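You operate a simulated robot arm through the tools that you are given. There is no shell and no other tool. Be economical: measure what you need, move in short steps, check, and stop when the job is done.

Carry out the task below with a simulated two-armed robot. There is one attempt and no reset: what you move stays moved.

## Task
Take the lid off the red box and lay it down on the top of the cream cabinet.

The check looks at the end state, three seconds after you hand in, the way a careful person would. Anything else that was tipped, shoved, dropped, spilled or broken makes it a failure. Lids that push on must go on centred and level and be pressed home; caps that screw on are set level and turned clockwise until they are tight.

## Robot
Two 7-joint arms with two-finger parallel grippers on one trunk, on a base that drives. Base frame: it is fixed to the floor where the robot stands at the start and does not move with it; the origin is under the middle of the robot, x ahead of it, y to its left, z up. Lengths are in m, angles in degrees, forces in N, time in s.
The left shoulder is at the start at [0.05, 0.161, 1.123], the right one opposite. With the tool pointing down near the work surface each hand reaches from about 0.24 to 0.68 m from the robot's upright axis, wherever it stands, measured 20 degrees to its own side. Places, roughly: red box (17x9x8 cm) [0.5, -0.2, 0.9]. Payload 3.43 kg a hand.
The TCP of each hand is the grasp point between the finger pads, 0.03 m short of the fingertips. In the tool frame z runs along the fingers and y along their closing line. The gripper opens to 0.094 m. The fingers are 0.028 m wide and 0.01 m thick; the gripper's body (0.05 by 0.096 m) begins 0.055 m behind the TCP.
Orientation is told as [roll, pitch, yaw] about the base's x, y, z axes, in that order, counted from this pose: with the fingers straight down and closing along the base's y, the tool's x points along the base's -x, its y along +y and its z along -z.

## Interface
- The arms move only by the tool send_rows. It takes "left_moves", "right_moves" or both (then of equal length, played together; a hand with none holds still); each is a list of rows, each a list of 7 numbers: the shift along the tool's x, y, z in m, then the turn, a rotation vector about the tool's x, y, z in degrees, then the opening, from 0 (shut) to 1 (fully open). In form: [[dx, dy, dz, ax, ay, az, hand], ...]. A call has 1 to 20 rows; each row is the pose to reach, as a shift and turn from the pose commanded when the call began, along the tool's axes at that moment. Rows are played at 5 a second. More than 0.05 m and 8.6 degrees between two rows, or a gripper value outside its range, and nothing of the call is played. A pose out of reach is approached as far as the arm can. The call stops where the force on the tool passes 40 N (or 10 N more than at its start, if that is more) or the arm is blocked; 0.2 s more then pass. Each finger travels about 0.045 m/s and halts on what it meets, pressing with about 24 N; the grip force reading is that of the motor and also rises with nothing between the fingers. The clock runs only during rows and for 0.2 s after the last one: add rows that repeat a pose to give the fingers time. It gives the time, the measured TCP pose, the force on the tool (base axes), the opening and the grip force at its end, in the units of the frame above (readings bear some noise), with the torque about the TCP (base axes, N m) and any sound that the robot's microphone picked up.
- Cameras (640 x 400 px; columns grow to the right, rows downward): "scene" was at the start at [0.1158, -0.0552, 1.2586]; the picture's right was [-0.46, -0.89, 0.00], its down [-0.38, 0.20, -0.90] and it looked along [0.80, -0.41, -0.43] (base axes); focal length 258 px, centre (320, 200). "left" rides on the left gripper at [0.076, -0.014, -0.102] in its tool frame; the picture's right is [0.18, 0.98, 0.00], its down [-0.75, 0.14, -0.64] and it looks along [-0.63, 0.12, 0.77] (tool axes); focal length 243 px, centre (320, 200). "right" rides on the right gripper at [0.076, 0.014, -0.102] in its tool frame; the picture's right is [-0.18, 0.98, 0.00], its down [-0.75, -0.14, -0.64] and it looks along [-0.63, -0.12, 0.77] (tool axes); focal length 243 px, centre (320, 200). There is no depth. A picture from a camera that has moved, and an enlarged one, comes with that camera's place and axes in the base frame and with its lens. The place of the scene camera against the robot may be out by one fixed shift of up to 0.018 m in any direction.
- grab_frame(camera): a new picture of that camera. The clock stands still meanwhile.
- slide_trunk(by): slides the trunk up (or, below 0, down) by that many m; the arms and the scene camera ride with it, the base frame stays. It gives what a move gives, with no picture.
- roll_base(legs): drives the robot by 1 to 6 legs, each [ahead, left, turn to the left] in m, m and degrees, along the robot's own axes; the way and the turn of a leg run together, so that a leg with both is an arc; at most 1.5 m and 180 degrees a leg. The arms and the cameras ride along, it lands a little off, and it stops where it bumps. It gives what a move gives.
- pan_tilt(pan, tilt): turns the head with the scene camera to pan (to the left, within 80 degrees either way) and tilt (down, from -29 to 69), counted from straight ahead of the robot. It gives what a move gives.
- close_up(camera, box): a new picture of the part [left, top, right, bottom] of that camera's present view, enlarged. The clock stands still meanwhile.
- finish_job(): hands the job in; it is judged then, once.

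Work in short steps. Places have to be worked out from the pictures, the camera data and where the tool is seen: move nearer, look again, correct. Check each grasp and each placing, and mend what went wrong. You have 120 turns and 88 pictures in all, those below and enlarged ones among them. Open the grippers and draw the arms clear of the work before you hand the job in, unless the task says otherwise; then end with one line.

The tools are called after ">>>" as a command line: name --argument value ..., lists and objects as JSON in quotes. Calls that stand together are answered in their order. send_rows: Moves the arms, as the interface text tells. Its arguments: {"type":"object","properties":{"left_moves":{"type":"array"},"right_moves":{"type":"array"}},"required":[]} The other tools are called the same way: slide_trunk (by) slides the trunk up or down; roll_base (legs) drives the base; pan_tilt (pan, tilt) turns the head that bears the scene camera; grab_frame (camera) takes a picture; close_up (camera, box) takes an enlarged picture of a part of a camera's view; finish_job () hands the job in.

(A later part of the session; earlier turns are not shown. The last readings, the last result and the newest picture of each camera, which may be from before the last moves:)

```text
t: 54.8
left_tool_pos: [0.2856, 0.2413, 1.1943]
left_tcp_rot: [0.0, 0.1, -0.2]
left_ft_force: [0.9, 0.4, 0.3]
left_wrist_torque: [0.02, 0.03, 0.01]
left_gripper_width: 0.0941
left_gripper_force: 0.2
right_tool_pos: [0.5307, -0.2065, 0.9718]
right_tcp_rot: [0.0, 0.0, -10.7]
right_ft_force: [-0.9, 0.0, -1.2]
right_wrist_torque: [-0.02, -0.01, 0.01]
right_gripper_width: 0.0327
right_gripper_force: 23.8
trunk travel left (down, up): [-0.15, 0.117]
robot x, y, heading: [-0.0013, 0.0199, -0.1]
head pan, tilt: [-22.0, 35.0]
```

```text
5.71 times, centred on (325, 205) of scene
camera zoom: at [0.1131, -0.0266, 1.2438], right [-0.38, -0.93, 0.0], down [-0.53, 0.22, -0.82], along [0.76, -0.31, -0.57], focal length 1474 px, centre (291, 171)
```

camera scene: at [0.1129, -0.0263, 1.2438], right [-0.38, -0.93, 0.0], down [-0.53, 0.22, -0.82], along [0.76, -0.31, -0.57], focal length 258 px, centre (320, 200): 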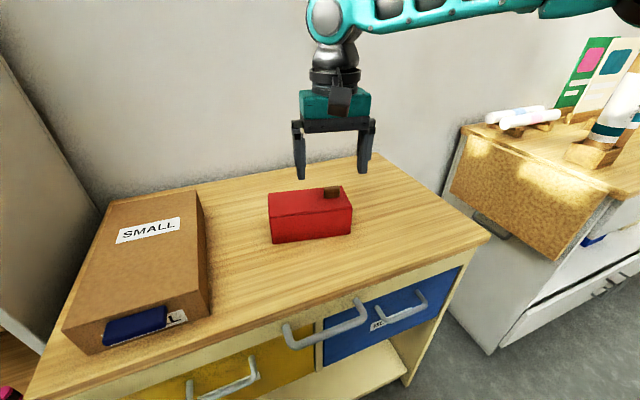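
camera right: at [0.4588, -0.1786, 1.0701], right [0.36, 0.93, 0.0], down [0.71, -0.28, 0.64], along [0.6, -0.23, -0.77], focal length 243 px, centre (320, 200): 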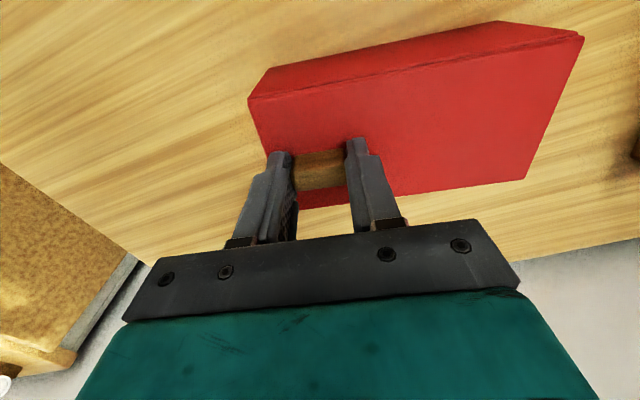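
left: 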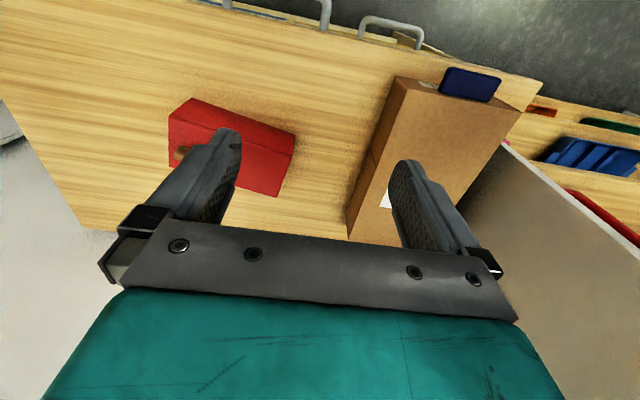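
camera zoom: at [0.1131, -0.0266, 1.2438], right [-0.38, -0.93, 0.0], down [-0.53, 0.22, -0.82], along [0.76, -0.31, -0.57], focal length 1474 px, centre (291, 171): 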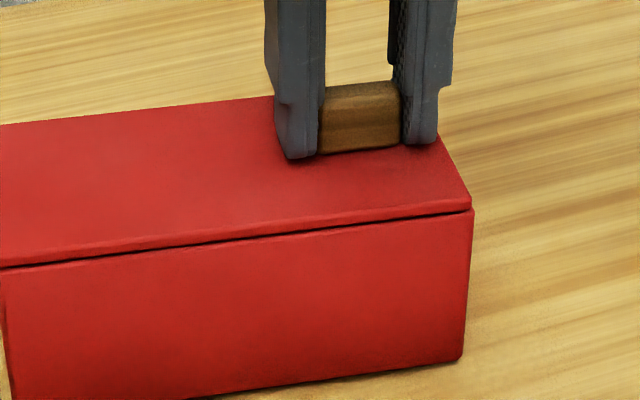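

Only about 1 N of resistance and the seam may have widened slightly. I'll lift another 6 mm slowly and compare.

>>> send_rows --right_moves '[[0, 0, -0.001, 0, 0, 0, 0], [0, 0, -0.002, 0, 0, 0, 0], [0, 0, -0.003, 0, 0, 0, 0], [0, 0, -0.004, 0, 0, 0, 0], [0, 0, -0.005, 0, 0, 0, 0], [0, 0, -0.006, 0, 0, 0, 0]]'

>>> close_up --camera "scene" --box '[260, 170, 360, 250]'

```text
t: 56.2
left_tool_pos: [0.2857, 0.2416, 1.1943]
left_tcp_rot: [0.0, 0.1, -0.3]
left_ft_force: [-1.1, -0.5, 0.4]
left_wrist_torque: [0.03, 0.0, -0.04]
left_gripper_width: 0.0939
left_gripper_force: 0.1
right_tool_pos: [0.5305, -0.2068, 0.9778]
right_tcp_rot: [0.0, 0.0, -10.8]
right_ft_force: [-0.1, 0.1, -1.3]
right_wrist_torque: [-0.06, 0.05, 0.01]
right_gripper_width: 0.0329
right_gripper_force: 23.9
trunk travel left (down, up): [-0.15, 0.117]
robot x, y, heading: [-0.0034, 0.0207, -0.2]
head pan, tilt: [-22.0, 35.0]
```

```text
5.00 times, centred on (310, 210) of scene
camera zoom: at [0.1131, -0.0266, 1.2438], right [-0.38, -0.93, 0.0], down [-0.53, 0.22, -0.82], along [0.76, -0.31, -0.57], focal length 1290 px, centre (370, 150)
```

zoom: 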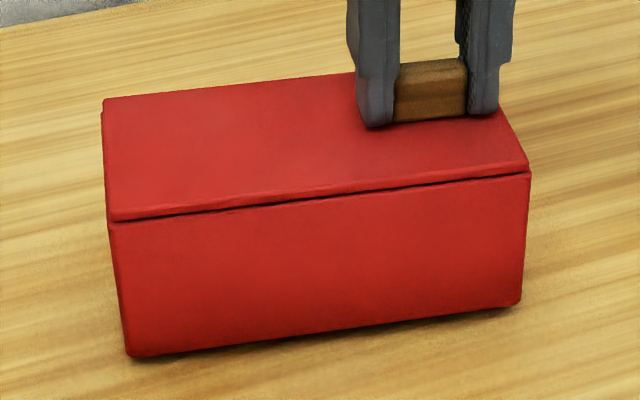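

It looks as if the whole box may be rising with the lid (about 1.3 N, shadow beneath). I'll take the same crop as before to compare.

>>> close_up --camera "scene" --box '[260, 140, 380, 250]'

>>> grab_frame --camera "left"

```text
3.64 times, centred on (320, 195) of scene
camera zoom: at [0.1131, -0.0266, 1.2438], right [-0.38, -0.93, 0.0], down [-0.53, 0.22, -0.82], along [0.76, -0.31, -0.57], focal length 938 px, centre (320, 218)
```

zoom: 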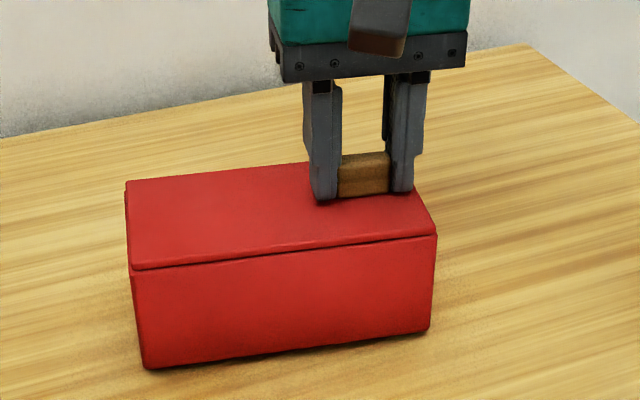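

```text
54 pictures are left
camera left: at [0.2079, 0.2272, 1.2975], right [-0.18, 0.98, 0.0], down [0.75, 0.14, 0.64], along [0.63, 0.12, -0.77], focal length 243 px, centre (320, 200)
```

left: 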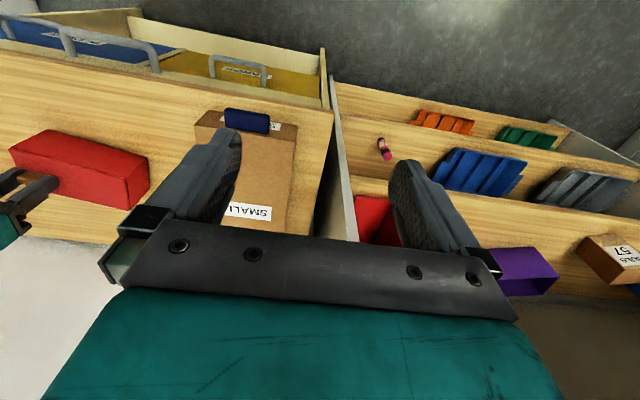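

Confirmed: the whole light box hangs from the lid, so the body must be held by the left hand while the right pulls. I'll set it back down gently and release.

>>> send_rows --right_moves '[[0, 0, 0.002, 0, 0, 0, 0], [0, 0, 0.004, 0, 0, 0, 0], [0, 0, 0.006, 0, 0, 0, 0], [0, 0, 0.008, 0, 0, 0, 0], [0, 0, 0.0095, 0, 0, 0, 0], [0, 0, 0.0105, 0, 0, 0, 0]]'

>>> close_up --camera "scene" --box '[260, 140, 380, 250]'

```text
t: 57.6
left_tool_pos: [0.2855, 0.2423, 1.1953]
left_tcp_rot: [0.0, -0.1, -0.2]
left_ft_force: [0.6, 0.6, -0.5]
left_wrist_torque: [-0.03, -0.01, -0.01]
left_gripper_width: 0.0941
left_gripper_force: 0.0
right_tool_pos: [0.5301, -0.2071, 0.9671]
right_tcp_rot: [0.1, -0.1, -10.6]
right_ft_force: [-1.5, -0.1, 1.3]
right_wrist_torque: [0.01, 0.14, 0.05]
right_gripper_width: 0.0331
right_gripper_force: 24.0
trunk travel left (down, up): [-0.15, 0.117]
robot x, y, heading: [-0.0057, 0.0185, -0.1]
head pan, tilt: [-22.0, 35.0]
```

```text
3.64 times, centred on (320, 195) of scene
camera zoom: at [0.1127, -0.0266, 1.2439], right [-0.38, -0.93, 0.0], down [-0.53, 0.22, -0.82], along [0.76, -0.31, -0.57], focal length 938 px, centre (320, 218)
```

zoom: 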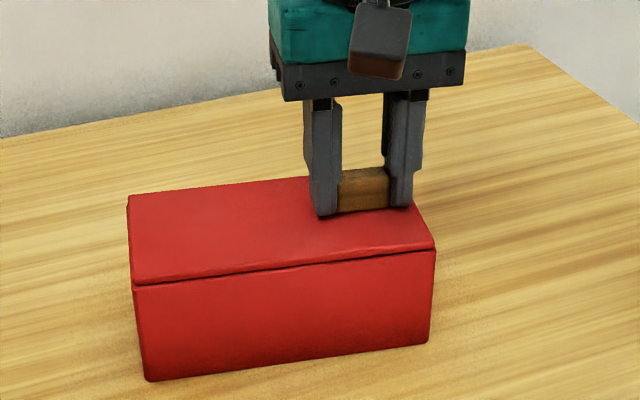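

The box is back down. I'll keep the right grip for now and bring the left hand toward the box's left end, turning it to yaw −101° so its fingers close across the box width with its camera away from the right hand.

>>> send_rows --left_moves '[[-0.015, -0.01, 0, 0, 0, 8, 1], [-0.03, -0.02, 0, 0, 0, 16, 1], [-0.045, -0.03, 0, 0, 0, 24, 1], [-0.06, -0.04, 0, 0, 0, 32, 1], [-0.075, -0.05, 0, 0, 0, 40, 1], [-0.09, -0.06, 0, 0, 0, 48, 1], [-0.105, -0.07, 0, 0, 0, 56, 1], [-0.12, -0.08, 0, 0, 0, 64, 1], [-0.135, -0.09, 0, 0, 0, 72, 1], [-0.15, -0.1, 0, 0, 0, 80, 1], [-0.165, -0.11, 0, 0, 0, 88, 1], [-0.18, -0.12, 0, 0, 0, 96, 1], [-0.2, -0.12, 0, 0, 0, 101, 1], [-0.2, -0.12, 0, 0, 0, 101, 1]]'

>>> grab_frame --camera "left"

>>> grab_frame --camera "scene"

```text
t: 60.6
left_tool_pos: [0.4856, 0.1204, 1.1947]
left_tcp_rot: [0.0, 0.1, -101.2]
left_ft_force: [0.2, 0.1, 0.2]
left_wrist_torque: [0.01, 0.01, 0.0]
left_gripper_width: 0.0938
left_gripper_force: 0.1
right_tool_pos: [0.5303, -0.2071, 0.967]
right_tcp_rot: [0.1, -0.1, -10.7]
right_ft_force: [0.1, -0.3, 4.6]
right_wrist_torque: [-0.04, -0.01, 0.01]
right_gripper_width: 0.033
right_gripper_force: 24.5
trunk travel left (down, up): [-0.15, 0.117]
robot x, y, heading: [-0.0064, 0.0183, -0.2]
head pan, tilt: [-22.0, 35.0]
```

```text
52 pictures are left
camera left: at [0.4842, 0.1985, 1.2976], right [1.0, -0.01, 0.0], down [-0.01, -0.77, 0.64], along [-0.01, -0.64, -0.77], focal length 243 px, centre (320, 200)
```

left: 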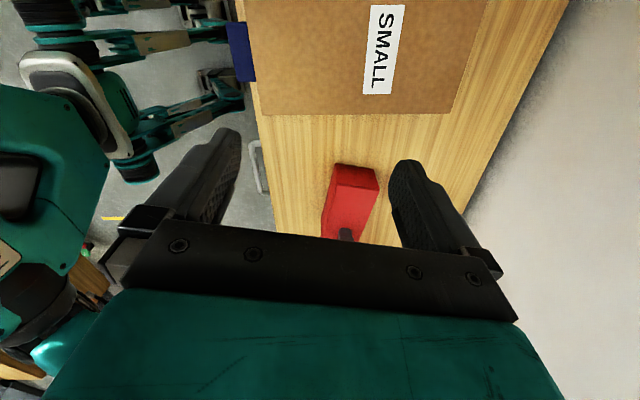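

```text
51 pictures are left
camera scene: at [0.1126, -0.0265, 1.2438], right [-0.38, -0.93, 0.0], down [-0.53, 0.22, -0.82], along [0.76, -0.31, -0.57], focal length 258 px, centre (320, 200)
```

scene: 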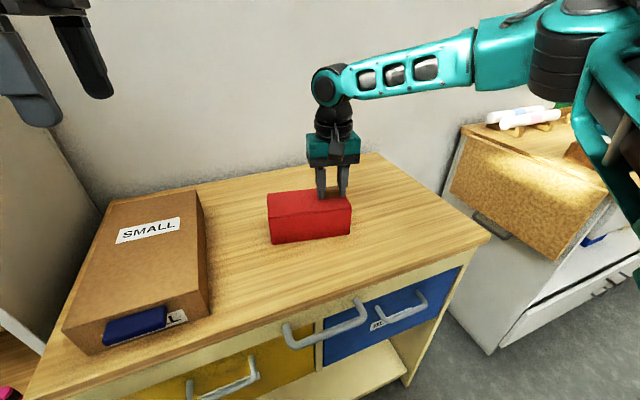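

The left wrist copes with that yaw. I judge the body's left-end grip spot at about (0.554, −0.106) and move the left hand above it in steps.

>>> send_rows --left_moves '[[-0.03, 0.015, 0, 0, 0, 0, 1], [-0.06, 0.03, 0.01, 0, 0, 0, 1], [-0.09, 0.045, 0.02, 0, 0, 0, 1], [-0.12, 0.06, 0.03, 0, 0, 0, 1], [-0.15, 0.075, 0.04, 0, 0, 0, 1], [-0.18, 0.095, 0.06, 0, 0, 0, 1], [-0.2, 0.11, 0.08, 0, 0, 0, 1], [-0.209, 0.11, 0.1, 0, 0, 0, 1], [-0.209, 0.11, 0.1, 0, 0, 0, 1]]'

>>> grab_frame --camera "left"

>>> grab_frame --camera "scene"

```text
t: 62.6
left_tool_pos: [0.5214, -0.0731, 1.1082]
left_tcp_rot: [0.1, -0.1, -101.1]
left_ft_force: [1.1, 0.1, -0.8]
left_wrist_torque: [-0.01, 0.01, 0.0]
left_gripper_width: 0.0939
left_gripper_force: 0.0
left hand out of reach, approached as far as the arm can: row 5, 6, 7, 8, 9
right_tool_pos: [0.5308, -0.2067, 0.9664]
right_tcp_rot: [0.1, -0.1, -10.7]
right_ft_force: [-1.1, -0.4, 2.5]
right_wrist_torque: [-0.04, 0.06, 0.0]
right_gripper_width: 0.0331
right_gripper_force: 23.8
trunk travel left (down, up): [-0.15, 0.117]
robot x, y, heading: [-0.0046, 0.0216, -0.1]
head pan, tilt: [-22.0, 35.0]
```

```text
50 pictures are left
camera left: at [0.5209, 0.0044, 1.2112], right [1.0, -0.01, 0.0], down [-0.01, -0.77, 0.64], along [-0.01, -0.64, -0.77], focal length 243 px, centre (320, 200)
```

left: 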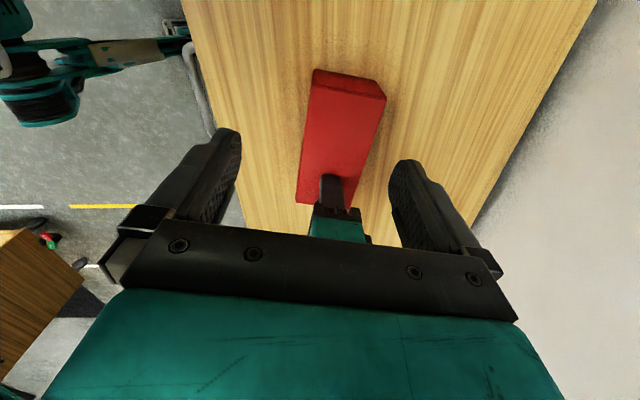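

```text
49 pictures are left
camera scene: at [0.1125, -0.0264, 1.2438], right [-0.38, -0.93, 0.0], down [-0.53, 0.22, -0.82], along [0.76, -0.31, -0.57], focal length 258 px, centre (320, 200)
```

scene: 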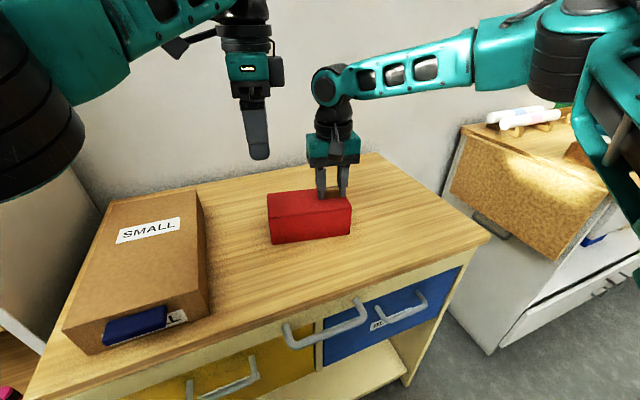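

The left hand is 4–5 cm short at this height. Reach grows when lower, so I'll descend while extending.

>>> send_rows --left_moves '[[0, 0, 0.03, 0, 0, 0, 1], [0, 0, 0.06, 0, 0, 0, 1], [-0.01, 0.012, 0.07, 0, 0, 0, 1], [-0.02, 0.024, 0.08, 0, 0, 0, 1], [-0.026, 0.037, 0.09, 0, 0, 0, 1], [-0.026, 0.037, 0.09, 0, 0, 0, 1]]'

>>> grab_frame --camera "left"

```text
t: 64.0
left_tool_pos: [0.5378, -0.0808, 1.0271]
left_tcp_rot: [0.2, -0.1, -101.2]
left_ft_force: [-0.1, -0.8, 0.1]
left_wrist_torque: [-0.03, 0.02, 0.0]
left_gripper_width: 0.094
left_gripper_force: 0.1
left hand out of reach, approached as far as the arm can: row 4, 5, 6
right_tool_pos: [0.53, -0.2062, 0.9671]
right_tcp_rot: [0.1, -0.1, -10.7]
right_ft_force: [-1.7, 0.1, 2.4]
right_wrist_torque: [-0.05, 0.06, 0.01]
right_gripper_width: 0.0327
right_gripper_force: 23.6
trunk travel left (down, up): [-0.15, 0.117]
robot x, y, heading: [-0.0046, 0.0235, -0.1]
head pan, tilt: [-22.0, 35.0]
```

```text
48 pictures are left
camera left: at [0.5378, -0.0029, 1.1302], right [1.0, -0.01, 0.0], down [-0.01, -0.77, 0.64], along [-0.01, -0.64, -0.77], focal length 243 px, centre (320, 200)
```

left: 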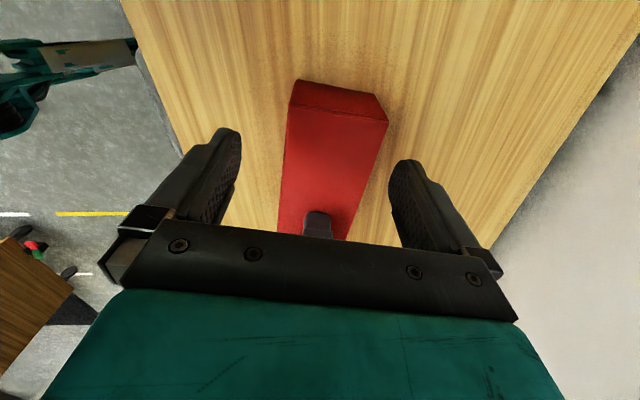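

The box is 8.0 cm wide with its left-end centre at (0.553, −0.076). I'll descend a little more, tips still above the lid, while shifting to (0.550, −0.094).

>>> send_rows --left_moves '[[0, 0, 0.02, 0, 0, 0, 1], [0, 0, 0.035, 0, 0, 0, 1], [-0.005, 0.007, 0.038, 0, 0, 0, 1], [-0.0105, 0.0142, 0.038, 0, 0, 0, 1], [-0.0105, 0.0142, 0.038, 0, 0, 0, 1]]'

>>> grab_frame --camera "left"

>>> close_up --camera "scene" --box '[220, 80, 380, 260]'

```text
t: 65.2
left_tool_pos: [0.5416, -0.0832, 0.9891]
left_tcp_rot: [0.0, -0.1, -101.1]
left_ft_force: [-0.4, 0.5, -0.5]
left_wrist_torque: [0.02, 0.02, 0.02]
left_gripper_width: 0.094
left_gripper_force: 0.0
left hand out of reach, approached as far as the arm can: row 3, 4, 5
right_tool_pos: [0.5302, -0.2071, 0.9673]
right_tcp_rot: [0.1, -0.1, -10.7]
right_ft_force: [-0.9, -0.2, 3.3]
right_wrist_torque: [-0.04, 0.0, 0.0]
right_gripper_width: 0.0331
right_gripper_force: 24.7
trunk travel left (down, up): [-0.15, 0.117]
robot x, y, heading: [-0.0016, 0.0204, -0.3]
head pan, tilt: [-22.0, 35.0]
```

```text
47 pictures are left
camera left: at [0.5406, -0.0068, 1.0913], right [1.0, -0.01, 0.0], down [-0.01, -0.77, 0.64], along [0.0, -0.64, -0.77], focal length 243 px, centre (320, 200)
```

left: 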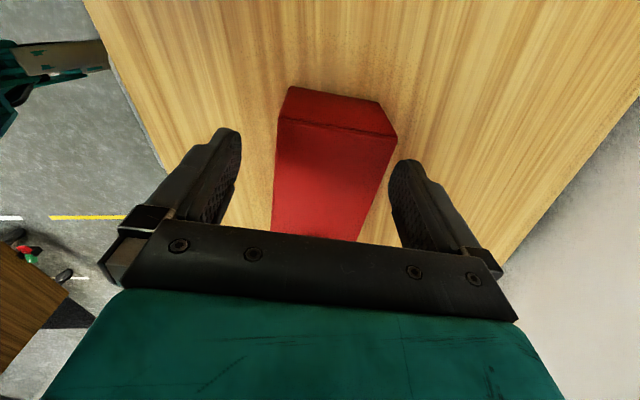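

```text
2.22 times, centred on (300, 170) of scene
camera zoom: at [0.1127, -0.0265, 1.2438], right [-0.38, -0.93, 0.0], down [-0.53, 0.22, -0.82], along [0.76, -0.31, -0.57], focal length 573 px, centre (364, 267)
```

zoom: 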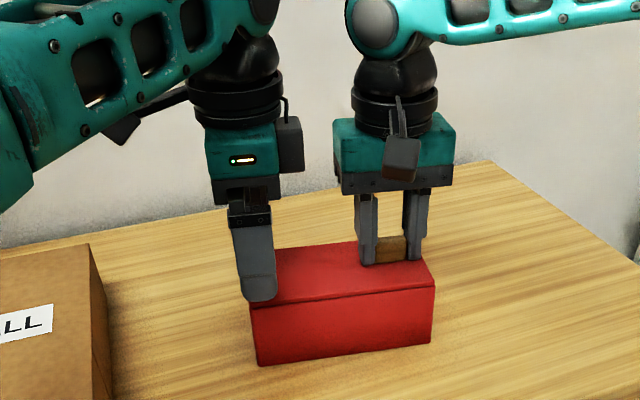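

Just over 1 cm is missing. Tilting the left hand about its closing axis, so its fingers lean toward −y, should give that reach and also clear the right hand.

>>> send_rows --left_moves '[[0, 0, 0, 0, -6, 0, 1], [0, 0, 0, 0, -12, 0, 1], [-0.005, 0.005, 0, 0, -12, 0, 1], [-0.011, 0.0103, 0, 0, -12, 0, 1], [-0.011, 0.0103, 0, 0, -12, 0, 1]]'

```text
t: 66.4
left_tool_pos: [0.5502, -0.0971, 0.9886]
left_tcp_rot: [0.0, -12.0, -101.2]
left_ft_force: [-0.2, -0.5, -0.5]
left_wrist_torque: [0.01, 0.03, -0.01]
left_gripper_width: 0.094
left_gripper_force: 0.0
right_tool_pos: [0.5314, -0.2063, 0.9673]
right_tcp_rot: [0.1, -0.1, -10.8]
right_ft_force: [-0.8, 0.0, 0.9]
right_wrist_torque: [-0.05, 0.0, -0.02]
right_gripper_width: 0.0329
right_gripper_force: 24.3
trunk travel left (down, up): [-0.15, 0.117]
robot x, y, heading: [-0.0008, 0.0202, -0.1]
head pan, tilt: [-22.0, 35.0]
```

Reached (0.550, −0.097). I'll check finger alignment against the box sides before going down.

>>> grab_frame --camera "left"

>>> close_up --camera "scene" --box '[220, 120, 380, 260]'

```text
45 pictures are left
camera left: at [0.5531, -0.0004, 1.0732], right [1.0, -0.01, -0.04], down [0.02, -0.62, 0.78], along [-0.03, -0.79, -0.62], focal length 243 px, centre (320, 200)
```

left: 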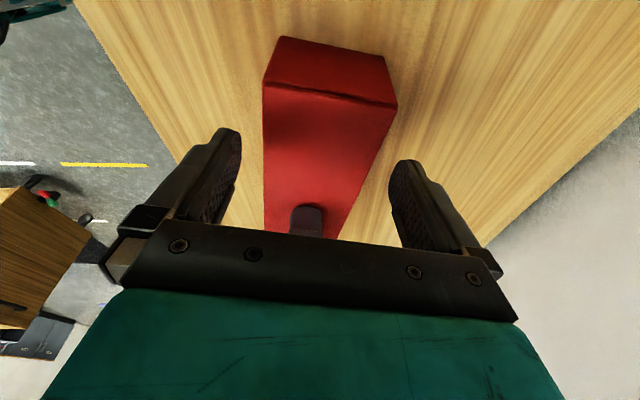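

```text
2.86 times, centred on (300, 190) of scene
camera zoom: at [0.1127, -0.0265, 1.2438], right [-0.38, -0.93, 0.0], down [-0.53, 0.22, -0.82], along [0.76, -0.31, -0.57], focal length 737 px, centre (377, 229)
```

zoom: 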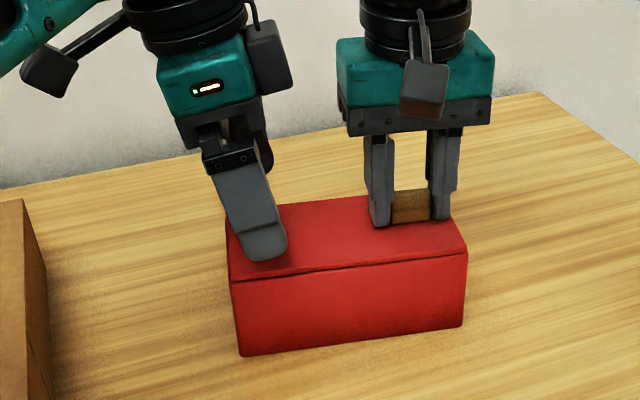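

The fingers are centred on the box width to within about 1 mm. I'll descend vertically beside the body, keeping the gripper palm just above the lid.

>>> send_rows --left_moves '[[0.0031, 0, 0.0147, 0, 0, 0, 1], [0.0062, 0, 0.0293, 0, 0, 0, 1], [0.0094, 0, 0.044, 0, 0, 0, 1], [0.0125, 0, 0.0587, 0, 0, 0, 1], [0.0156, 0, 0.0734, 0, 0, 0, 1], [0.0179, 0, 0.0841, 0, 0, 0, 1], [0.0179, 0, 0.0841, 0, 0, 0, 1]]'

>>> close_up --camera "scene" --box '[220, 120, 380, 260]'

>>> grab_frame --camera "left"

```text
t: 68.0
left_tool_pos: [0.5507, -0.0972, 0.9029]
left_tcp_rot: [0.0, -12.0, -101.1]
left_ft_force: [-0.1, 0.6, -0.2]
left_wrist_torque: [0.03, -0.01, 0.01]
left_gripper_width: 0.0942
left_gripper_force: 0.0
right_tool_pos: [0.5311, -0.2061, 0.9668]
right_tcp_rot: [0.0, -0.1, -10.7]
right_ft_force: [0.7, 1.6, 1.8]
right_wrist_torque: [-0.05, 0.03, 0.02]
right_gripper_width: 0.033
right_gripper_force: 24.0
trunk travel left (down, up): [-0.15, 0.117]
robot x, y, heading: [-0.0059, 0.0141, -0.3]
head pan, tilt: [-22.0, 35.0]
```

```text
2.86 times, centred on (300, 190) of scene
camera zoom: at [0.1128, -0.0265, 1.2438], right [-0.38, -0.93, 0.0], down [-0.53, 0.22, -0.82], along [0.76, -0.31, -0.57], focal length 737 px, centre (377, 229)
```

zoom: 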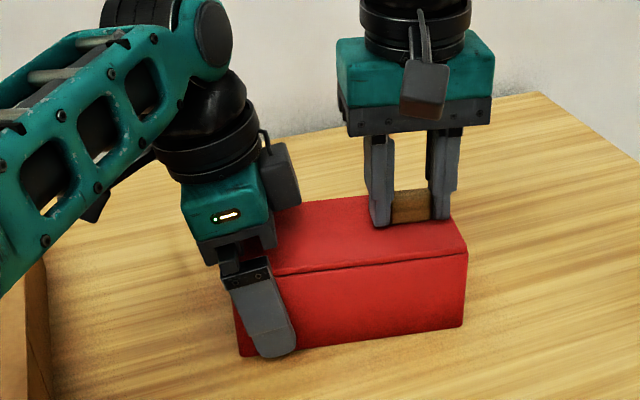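

```text
42 pictures are left
camera left: at [0.5531, -0.0007, 0.9872], right [1.0, -0.01, -0.04], down [0.02, -0.62, 0.78], along [-0.03, -0.79, -0.62], focal length 243 px, centre (320, 200)
```

left: 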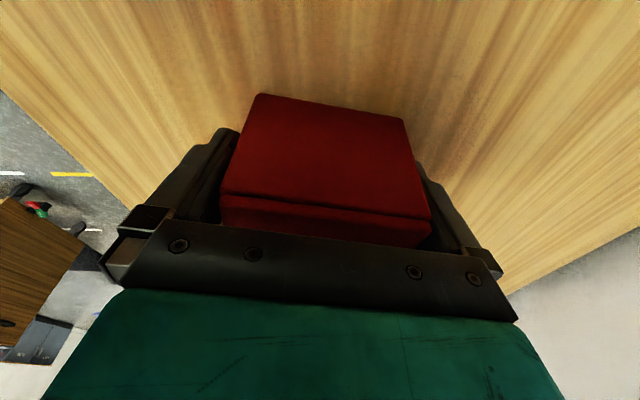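

The left fingers straddle the body without contact. I'll open the right hand so nothing binds, close the left on the body, then look.

>>> send_rows --left_moves '[[0, 0, 0, 0, 0, 0, 1], [0, 0, 0, 0, 0, 0, 1], [0, 0, 0, 0, 0, 0, 0.95], [0, 0, 0, 0, 0, 0, 0.9], [0, 0, 0, 0, 0, 0, 0.8], [0, 0, 0, 0, 0, 0, 0.6], [0, 0, 0, 0, 0, 0, 0.3], [0, 0, 0, 0, 0, 0, 0.3]]' --right_moves '[[0, 0, 0, 0, 0, 0, 0.5], [0, 0, 0, 0, 0, 0, 0.5], [0, 0, 0, 0, 0, 0, 0.5], [0, 0, 0, 0, 0, 0, 0.5], [0, 0, 0, 0, 0, 0, 0.5], [0, 0, 0, 0, 0, 0, 0.5], [0, 0, 0, 0, 0, 0, 0.5], [0, 0, 0, 0, 0, 0, 0.5]]'

>>> close_up --camera "scene" --box '[220, 120, 380, 260]'

>>> close_up --camera "left" --box '[180, 70, 480, 260]'

```text
t: 69.8
left_tool_pos: [0.5505, -0.0959, 0.9025]
left_tcp_rot: [0.0, -12.1, -101.1]
left_ft_force: [0.6, -0.5, -0.3]
left_wrist_torque: [-0.02, -0.08, 0.04]
left_gripper_width: 0.0904
left_gripper_force: 23.8
right_tool_pos: [0.5303, -0.2068, 0.9669]
right_tcp_rot: [0.2, -0.1, -10.7]
right_ft_force: [0.6, -0.3, -0.2]
right_wrist_torque: [-0.02, -0.01, -0.01]
right_gripper_width: 0.0469
right_gripper_force: 0.1
trunk travel left (down, up): [-0.15, 0.117]
robot x, y, heading: [-0.0035, 0.0207, -0.1]
head pan, tilt: [-22.0, 35.0]
```

```text
2.86 times, centred on (300, 190) of scene
camera zoom: at [0.113, -0.0266, 1.2438], right [-0.38, -0.93, 0.0], down [-0.53, 0.22, -0.82], along [0.76, -0.31, -0.57], focal length 737 px, centre (377, 229)
```

zoom: 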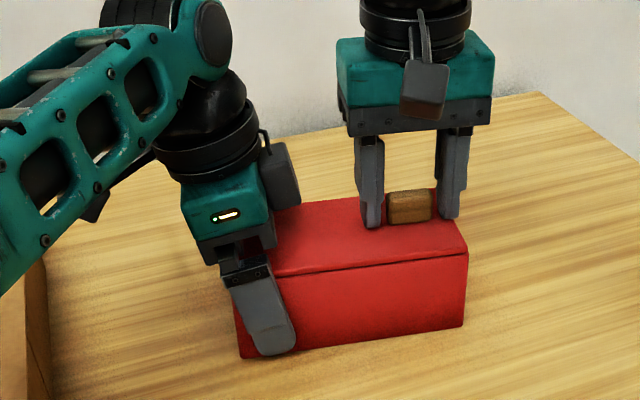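

```text
2.11 times, centred on (330, 165) of left
camera zoom: at [0.5533, -0.0007, 0.9873], right [1.0, -0.01, -0.04], down [0.02, -0.62, 0.78], along [-0.03, -0.79, -0.62], focal length 511 px, centre (299, 274)
```

zoom: 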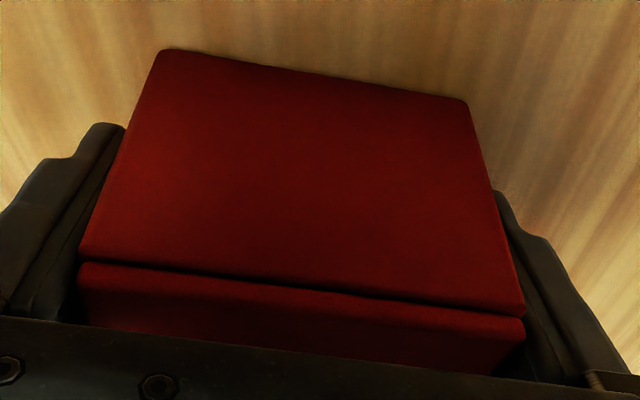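

The left hand holds the body firmly at 90 mm. I'll close the right hand on the knob and lift a few millimetres.

>>> send_rows --right_moves '[[0, 0, 0, 0, 0, 0, 0], [0, 0, 0, 0, 0, 0, 0], [0, 0, 0, 0, 0, 0, 0], [0, 0, -0.001, 0, 0, 0, 0], [0, 0, -0.002, 0, 0, 0, 0], [0, 0, -0.003, 0, 0, 0, 0], [0, 0, -0.004, 0, 0, 0, 0]]'

>>> close_up --camera "scene" --box '[220, 120, 380, 260]'

```text
t: 71.4
left_tool_pos: [0.5493, -0.0971, 0.9018]
left_tcp_rot: [0.0, -12.0, -101.1]
left_ft_force: [-0.7, -0.7, 0.0]
left_wrist_torque: [-0.03, -0.03, 0.07]
left_gripper_width: 0.0902
left_gripper_force: 24.2
right_tool_pos: [0.5311, -0.2072, 0.9716]
right_tcp_rot: [0.1, -0.1, -10.6]
right_ft_force: [0.1, 0.0, 0.0]
right_wrist_torque: [-0.01, 0.0, 0.01]
right_gripper_width: 0.0331
right_gripper_force: 24.0
trunk travel left (down, up): [-0.15, 0.117]
robot x, y, heading: [-0.0013, 0.0187, -0.2]
head pan, tilt: [-22.0, 35.0]
heard: snap
```

```text
2.86 times, centred on (300, 190) of scene
camera zoom: at [0.1129, -0.0266, 1.2438], right [-0.38, -0.93, 0.0], down [-0.53, 0.22, -0.82], along [0.76, -0.31, -0.57], focal length 737 px, centre (377, 229)
```

zoom: 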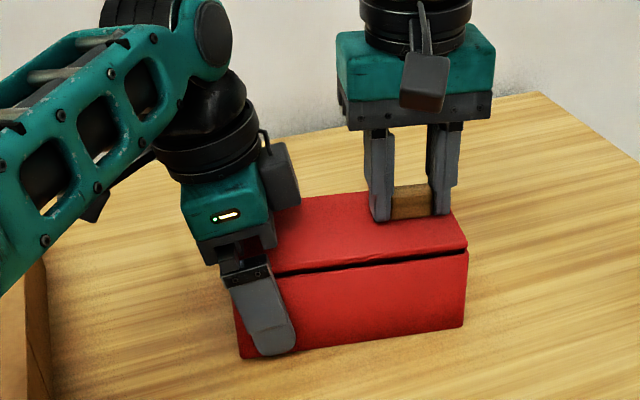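

A snap and a visible gap: the lid has come free. The left palm is about 1 cm above the lid's end, so I'll raise the lid 5 mm more, then release and withdraw the left hand upward.

>>> send_rows --right_moves '[[0, 0, -0.002, 0, 0, 0, 0], [0, 0, -0.004, 0, 0, 0, 0], [0, 0, -0.005, 0, 0, 0, 0], [0, 0, -0.005, 0, 0, 0, 0]]'

>>> send_rows --left_moves '[[0, 0, 0, 0, 0, 0, 1], [0, 0, 0, 0, 0, 0, 1], [0, 0, 0, 0, 0, 0, 1]]'

>>> close_up --camera "scene" --box '[220, 120, 380, 260]'

```text
t: 72.4
left_tool_pos: [0.5506, -0.0973, 0.9024]
left_tcp_rot: [0.0, -12.0, -101.1]
left_ft_force: [0.6, 0.4, 0.5]
left_wrist_torque: [0.05, -0.04, 0.04]
left_gripper_width: 0.0899
left_gripper_force: 24.1
right_tool_pos: [0.53, -0.2076, 0.9756]
right_tcp_rot: [0.1, 0.0, -10.7]
right_ft_force: [-0.1, 0.5, -1.0]
right_wrist_torque: [0.02, -0.01, 0.01]
right_gripper_width: 0.0329
right_gripper_force: 23.3
trunk travel left (down, up): [-0.15, 0.117]
robot x, y, heading: [-0.0031, 0.0174, -0.4]
head pan, tilt: [-22.0, 35.0]
```

```text
t: 73.2
left_tool_pos: [0.55, -0.0979, 0.9022]
left_tcp_rot: [0.0, -11.9, -101.2]
left_ft_force: [-0.3, -0.8, -0.5]
left_wrist_torque: [0.02, -0.01, 0.03]
left_gripper_width: 0.094
left_gripper_force: 0.0
right_tool_pos: [0.5298, -0.2066, 0.977]
right_tcp_rot: [0.0, 0.0, -10.7]
right_ft_force: [0.3, 0.9, -0.1]
right_wrist_torque: [-0.01, 0.02, -0.02]
right_gripper_width: 0.033
right_gripper_force: 24.1
trunk travel left (down, up): [-0.15, 0.117]
robot x, y, heading: [-0.0038, 0.0174, -0.3]
head pan, tilt: [-22.0, 35.0]
```

```text
2.86 times, centred on (300, 190) of scene
camera zoom: at [0.113, -0.0266, 1.2438], right [-0.38, -0.93, 0.0], down [-0.53, 0.22, -0.82], along [0.76, -0.31, -0.57], focal length 737 px, centre (377, 229)
```

zoom: 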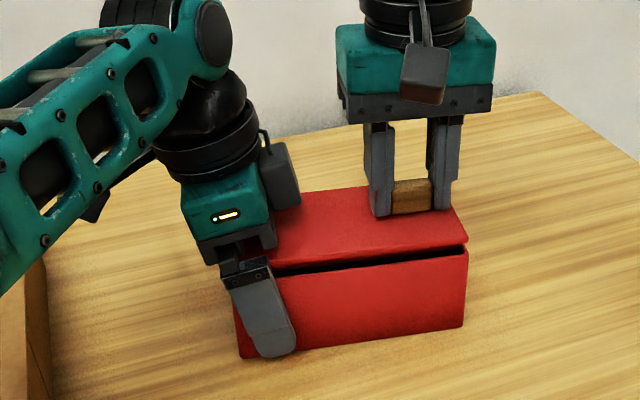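

The lid is separated and the body stays put. I'm withdrawing the left hand straight up, then away to the left.

>>> send_rows --left_moves '[[-0.0031, 0, -0.0147, 0, 0, 0, 1], [-0.0062, 0, -0.0293, 0, 0, 0, 1], [-0.0094, 0, -0.044, 0, 0, 0, 1], [-0.0125, 0, -0.0587, 0, 0, 0, 1], [-0.0166, 0, -0.0782, 0, 0, 0, 1], [-0.0229, 0, -0.1076, 0, 0, 0, 1], [0.01, -0.02, -0.12, 0, 0, 0, 1], [0.05, -0.04, -0.12, 0, 0, 0, 1], [0.09, -0.06, -0.13, 0, 0, 0, 1], [0.13, -0.08, -0.14, 0, 0, 0, 1]]'

>>> grab_frame --camera "scene"

```text
t: 75.4
left_tool_pos: [0.5019, 0.0721, 1.0131]
left_tcp_rot: [0.0, -12.0, -101.2]
left_ft_force: [0.1, 0.3, 0.3]
left_wrist_torque: [0.02, 0.03, -0.04]
left_gripper_width: 0.0941
left_gripper_force: 0.1
right_tool_pos: [0.5294, -0.2066, 0.9757]
right_tcp_rot: [0.1, -0.1, -10.7]
right_ft_force: [-0.1, 0.5, -0.5]
right_wrist_torque: [-0.03, 0.01, 0.02]
right_gripper_width: 0.0329
right_gripper_force: 24.1
trunk travel left (down, up): [-0.15, 0.117]
robot x, y, heading: [-0.0, 0.0204, -0.1]
head pan, tilt: [-22.0, 35.0]
```

```text
37 pictures are left
camera scene: at [0.1129, -0.026, 1.2438], right [-0.38, -0.93, 0.0], down [-0.53, 0.22, -0.82], along [0.76, -0.31, -0.57], focal length 258 px, centre (320, 200)
```

scene: 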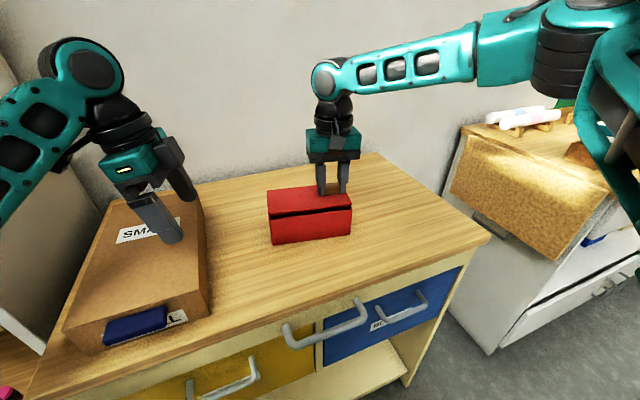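

Left hand is clear but low over the SMALL box, so I'll raise it 8 cm while the right hand lifts the lid straight up 6 cm.

>>> send_rows --left_moves '[[-0.0021, 0, -0.0098, 0, 0, 0, 1], [-0.0042, 0, -0.02, 0, 0, 0, 1], [-0.0062, 0, -0.03, 0, 0, 0, 1], [-0.0083, 0, -0.04, 0, 0, 0, 1], [-0.0104, 0, -0.05, 0, 0, 0, 1], [-0.0125, 0, -0.06, 0, 0, 0, 1], [-0.0166, 0, -0.08, 0, 0, 0, 1]]' --right_moves '[[0, 0, -0.004, 0, 0, 0, 0], [0, 0, -0.01, 0, 0, 0, 0], [0, 0, -0.018, 0, 0, 0, 0], [0, 0, -0.028, 0, 0, 0, 0], [0, 0, -0.038, 0, 0, 0, 0], [0, 0, -0.05, 0, 0, 0, 0], [0, 0, -0.06, 0, 0, 0, 0]]'

>>> grab_frame --camera "scene"

>>> grab_frame --camera "right"

```text
t: 77.0
left_tool_pos: [0.5008, 0.0726, 1.0939]
left_tcp_rot: [-0.1, -12.1, -101.0]
left_ft_force: [0.5, -0.4, 0.2]
left_wrist_torque: [0.01, -0.01, -0.01]
left_gripper_width: 0.0939
left_gripper_force: 0.1
right_tool_pos: [0.5295, -0.2059, 1.0373]
right_tcp_rot: [0.1, 0.0, -10.6]
right_ft_force: [0.1, 0.4, -0.5]
right_wrist_torque: [-0.04, -0.01, 0.01]
right_gripper_width: 0.0328
right_gripper_force: 24.0
trunk travel left (down, up): [-0.15, 0.117]
robot x, y, heading: [-0.0034, 0.0188, -0.1]
head pan, tilt: [-22.0, 35.0]
```

```text
36 pictures are left
camera scene: at [0.1127, -0.0267, 1.2438], right [-0.38, -0.93, 0.0], down [-0.53, 0.22, -0.82], along [0.76, -0.31, -0.57], focal length 258 px, centre (320, 200)
```

scene: 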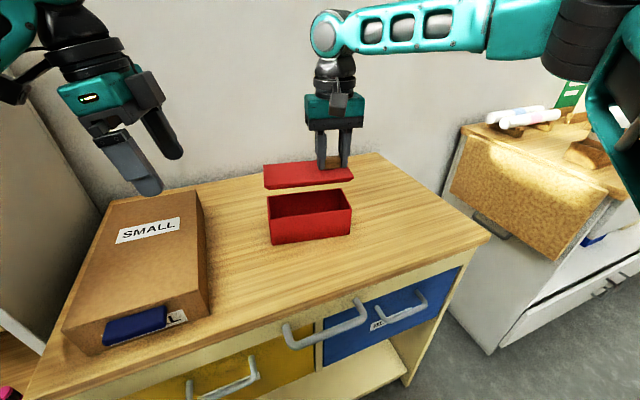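

```text
35 pictures are left
camera right: at [0.4586, -0.1786, 1.1393], right [0.36, 0.93, 0.0], down [0.71, -0.28, 0.64], along [0.6, -0.23, -0.77], focal length 243 px, centre (320, 200)
```

right: 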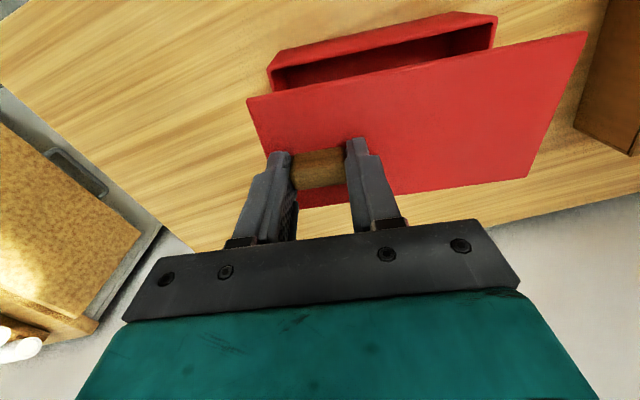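

The lid is off, held level, and the body is in place. I'll carry it about 22 cm along its own axis to the free area at right (target TCP ≈ (0.49, −0.425)), half way first to check the elbow's clearance from the white cabinet.

>>> send_rows --right_moves '[[0, -0.02, -0.005, 0, 0, 0, 0], [0, -0.045, -0.01, 0, 0, 0, 0], [0, -0.07, -0.01, 0, 0, 0, 0], [0, -0.095, -0.01, 0, 0, 0, 0], [0, -0.11, -0.01, 0, 0, 0, 0]]'

>>> pan_tilt --pan -50 --tilt 30

>>> grab_frame --camera "scene"

```text
t: 78.2
left_tool_pos: [0.5016, 0.0709, 1.0938]
left_tcp_rot: [0.0, -12.0, -101.2]
left_ft_force: [-0.6, -0.1, -0.8]
left_wrist_torque: [0.02, 0.02, -0.01]
left_gripper_width: 0.0939
left_gripper_force: 0.0
right_tool_pos: [0.5118, -0.315, 1.0465]
right_tcp_rot: [0.2, 0.1, -10.7]
right_ft_force: [0.3, -0.1, -0.6]
right_wrist_torque: [-0.06, -0.02, 0.03]
right_gripper_width: 0.0331
right_gripper_force: 24.0
trunk travel left (down, up): [-0.15, 0.117]
robot x, y, heading: [-0.0009, 0.0187, -0.2]
head pan, tilt: [-22.0, 35.0]
```

```text
t: 79.1
left_tool_pos: [0.5022, 0.0727, 1.0935]
left_tcp_rot: [-0.1, -12.1, -101.1]
left_ft_force: [0.5, -0.3, 1.0]
left_wrist_torque: [0.04, -0.01, 0.02]
left_gripper_width: 0.0939
left_gripper_force: 0.1
right_tool_pos: [0.5098, -0.3151, 1.0458]
right_tcp_rot: [0.1, -0.1, -10.7]
right_ft_force: [0.1, 0.0, 0.2]
right_wrist_torque: [-0.04, 0.0, 0.0]
right_gripper_width: 0.0331
right_gripper_force: 24.5
trunk travel left (down, up): [-0.15, 0.117]
robot x, y, heading: [-0.0009, 0.0202, -0.3]
head pan, tilt: [-50.0, 30.0]
```

```text
34 pictures are left
camera scene: at [0.0894, -0.0628, 1.2516], right [-0.77, -0.64, 0.0], down [-0.32, 0.38, -0.87], along [0.55, -0.66, -0.5], focal length 258 px, centre (320, 200)
```

scene: 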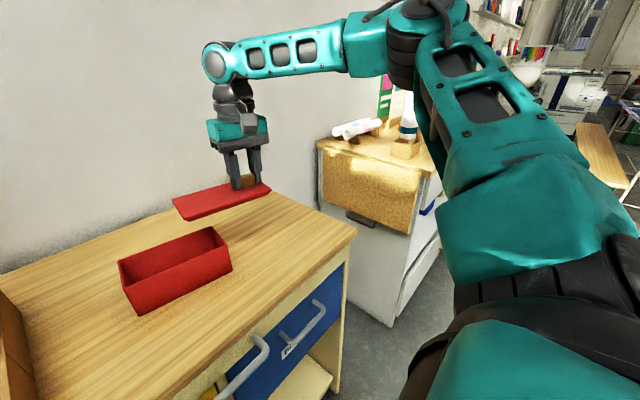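

The elbow is high above the white cabinet's items, so there's room. Continuing to the target spot.

>>> send_rows --right_moves '[[0, -0.025, 0, 0, 0, 0, 0], [0, -0.05, 0, 0, 0, 0, 0], [0, -0.075, 0, 0, 0, 0, 0], [0, -0.1, 0, 0, 0, 0, 0], [0, -0.113, 0, 0, 0, 0, 0], [0, -0.113, 0, 0, 0, 0, 0]]'

>>> grab_frame --camera "scene"

>>> grab_frame --camera "right"

```text
t: 80.5
left_tool_pos: [0.5015, 0.0711, 1.0956]
left_tcp_rot: [0.0, -11.9, -101.2]
left_ft_force: [0.4, 0.4, 0.5]
left_wrist_torque: [0.02, -0.02, -0.03]
left_gripper_width: 0.0942
left_gripper_force: 0.0
right_tool_pos: [0.4901, -0.4268, 1.0451]
right_tcp_rot: [0.2, -0.1, -10.8]
right_ft_force: [0.8, 0.2, -0.7]
right_wrist_torque: [-0.01, 0.03, 0.01]
right_gripper_width: 0.0329
right_gripper_force: 24.0
trunk travel left (down, up): [-0.15, 0.117]
robot x, y, heading: [-0.0021, 0.02, -0.2]
head pan, tilt: [-50.0, 30.0]
```

```text
33 pictures are left
camera scene: at [0.0893, -0.0628, 1.2516], right [-0.77, -0.64, 0.0], down [-0.32, 0.38, -0.87], along [0.55, -0.67, -0.5], focal length 258 px, centre (320, 200)
```

scene: 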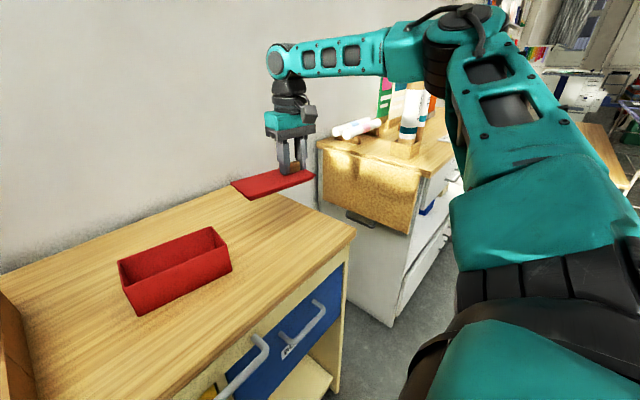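

```text
32 pictures are left
camera right: at [0.4172, -0.3984, 1.1481], right [0.36, 0.93, 0.0], down [0.71, -0.28, 0.64], along [0.6, -0.23, -0.77], focal length 243 px, centre (320, 200)
```

right: 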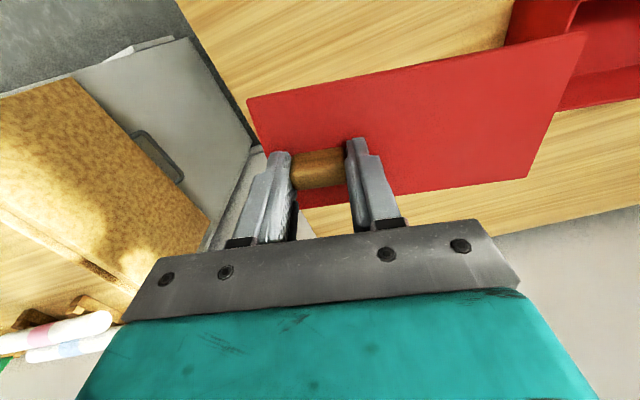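

The spot is good: about 4–5 cm from the box and 5 cm from the bench edge (y≈−0.525). Lowering to TCP z≈0.91, with bench contact expected around 0.89.

>>> send_rows --right_moves '[[0, 0, 0.025, 0, 0, 0, 0], [0, 0, 0.05, 0, 0, 0, 0], [0, 0, 0.075, 0, 0, 0, 0], [0, 0, 0.1, 0, 0, 0, 0], [0, 0, 0.115, 0, 0, 0, 0], [0, 0, 0.125, 0, 0, 0, 0], [0, 0, 0.135, 0, 0, 0, 0]]'

>>> close_up --camera "scene" --box '[100, 100, 360, 330]'

```text
t: 82.1
left_tool_pos: [0.5007, 0.072, 1.0936]
left_tcp_rot: [0.0, -12.0, -101.2]
left_ft_force: [0.3, -0.8, 0.6]
left_wrist_torque: [0.0, 0.0, -0.03]
left_gripper_width: 0.094
left_gripper_force: 0.2
right_tool_pos: [0.4899, -0.426, 0.9116]
right_tcp_rot: [0.1, 0.1, -10.7]
right_ft_force: [0.8, 0.7, -0.3]
right_wrist_torque: [-0.06, -0.01, 0.01]
right_gripper_width: 0.0332
right_gripper_force: 24.3
trunk travel left (down, up): [-0.15, 0.117]
robot x, y, heading: [-0.0026, 0.0205, -0.2]
head pan, tilt: [-50.0, 30.0]
```

```text
1.74 times, centred on (230, 215) of scene
camera zoom: at [0.0894, -0.0629, 1.2516], right [-0.77, -0.64, 0.0], down [-0.32, 0.38, -0.87], along [0.55, -0.67, -0.5], focal length 449 px, centre (476, 174)
```

zoom: 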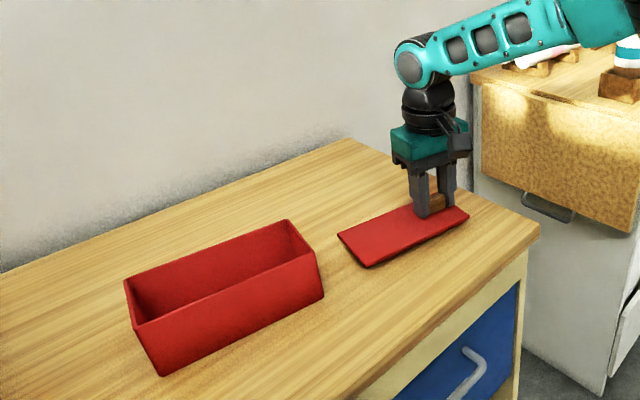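

Lid is just above the bench. I'll lower in 2 mm steps and watch the force.

>>> send_rows --right_moves '[[0, 0, 0.003, 0, 0, 0, 0], [0, 0, 0.006, 0, 0, 0, 0], [0, 0, 0.009, 0, 0, 0, 0], [0, 0, 0.012, 0, 0, 0, 0], [0, 0, 0.012, 0, 0, 0, 0]]'

>>> close_up --camera "scene" --box '[210, 160, 350, 250]'

```text
t: 83.3
left_tool_pos: [0.5004, 0.073, 1.0933]
left_tcp_rot: [0.1, -12.1, -101.1]
left_ft_force: [-1.0, -1.0, -0.1]
left_wrist_torque: [-0.04, 0.0, 0.02]
left_gripper_width: 0.0943
left_gripper_force: 0.0
right_tool_pos: [0.4906, -0.427, 0.9055]
right_tcp_rot: [0.0, -0.9, -10.7]
right_ft_force: [-4.4, -0.5, 17.0]
right_wrist_torque: [0.03, 0.53, -0.04]
right_gripper_width: 0.033
right_gripper_force: 25.0
trunk travel left (down, up): [-0.15, 0.117]
robot x, y, heading: [0.0003, 0.0227, -0.3]
head pan, tilt: [-50.0, 30.0]
stopped in row 5 (right hand): the force on the tool passed its limit at 41 N (the readings are from after the stop); the commanded pose is now the measured one
```

```text
4.44 times, centred on (280, 205) of scene
camera zoom: at [0.0875, -0.0617, 1.2516], right [-0.77, -0.64, 0.0], down [-0.32, 0.38, -0.87], along [0.55, -0.67, -0.5], focal length 1146 px, centre (498, 178)
```

zoom: 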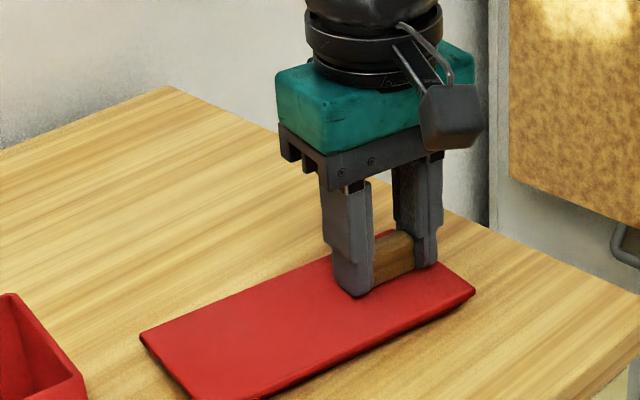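

The bench was met at z≈0.906. I'll ease up 1 mm to relieve the force, then open slowly.

>>> send_rows --right_moves '[[0, 0, -0.001, 0, 0, 0, 0], [0, 0, -0.001, 0, 0, 0, 0]]'

>>> close_up --camera "scene" --box '[210, 160, 350, 250]'

```text
t: 83.9
left_tool_pos: [0.5001, 0.0737, 1.0945]
left_tcp_rot: [0.1, -12.0, -101.3]
left_ft_force: [-0.3, -0.2, 0.2]
left_wrist_torque: [0.02, 0.01, 0.05]
left_gripper_width: 0.0943
left_gripper_force: 0.1
right_tool_pos: [0.4906, -0.4252, 0.9053]
right_tcp_rot: [0.2, -1.0, -10.8]
right_ft_force: [-1.5, -0.3, 19.3]
right_wrist_torque: [0.1, 0.33, 0.01]
right_gripper_width: 0.0328
right_gripper_force: 24.0
trunk travel left (down, up): [-0.15, 0.117]
robot x, y, heading: [-0.0051, 0.0158, 0.3]
head pan, tilt: [-50.0, 30.0]
```

```text
4.44 times, centred on (280, 205) of scene
camera zoom: at [0.0876, -0.0617, 1.2519], right [-0.77, -0.64, 0.0], down [-0.32, 0.38, -0.87], along [0.56, -0.67, -0.5], focal length 1146 px, centre (498, 178)
```

zoom: 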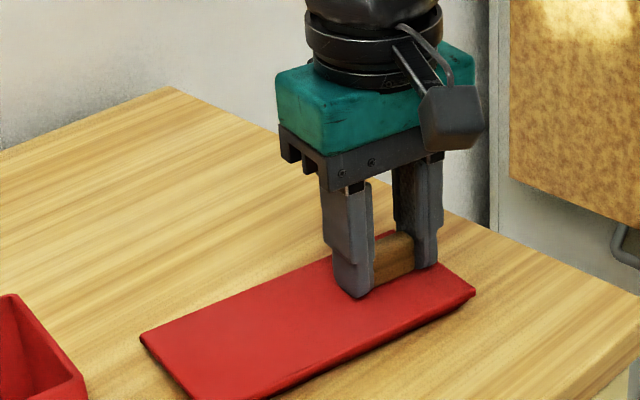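

Still about 19 N downward; I'll ease up another 2 mm in small steps and straighten the pitch.

>>> send_rows --right_moves '[[0, 0, -0.001, 0, 0, 0, 0], [0, 0, -0.002, 0, 0, 0, 0], [0, 0, -0.002, 0, 0, 0, 0]]'

```text
t: 84.7
left_tool_pos: [0.5007, 0.0727, 1.0936]
left_tcp_rot: [0.1, -12.1, -101.2]
left_ft_force: [-0.4, 0.6, 0.5]
left_wrist_torque: [0.0, 0.02, -0.05]
left_gripper_width: 0.0939
left_gripper_force: 0.0
right_tool_pos: [0.4915, -0.4253, 0.9067]
right_tcp_rot: [0.2, -0.6, -10.7]
right_ft_force: [2.7, 1.5, 9.6]
right_wrist_torque: [-0.06, -0.24, 0.02]
right_gripper_width: 0.0332
right_gripper_force: 23.7
trunk travel left (down, up): [-0.15, 0.117]
robot x, y, heading: [-0.0005, 0.02, -0.3]
head pan, tilt: [-50.0, 30.0]
```

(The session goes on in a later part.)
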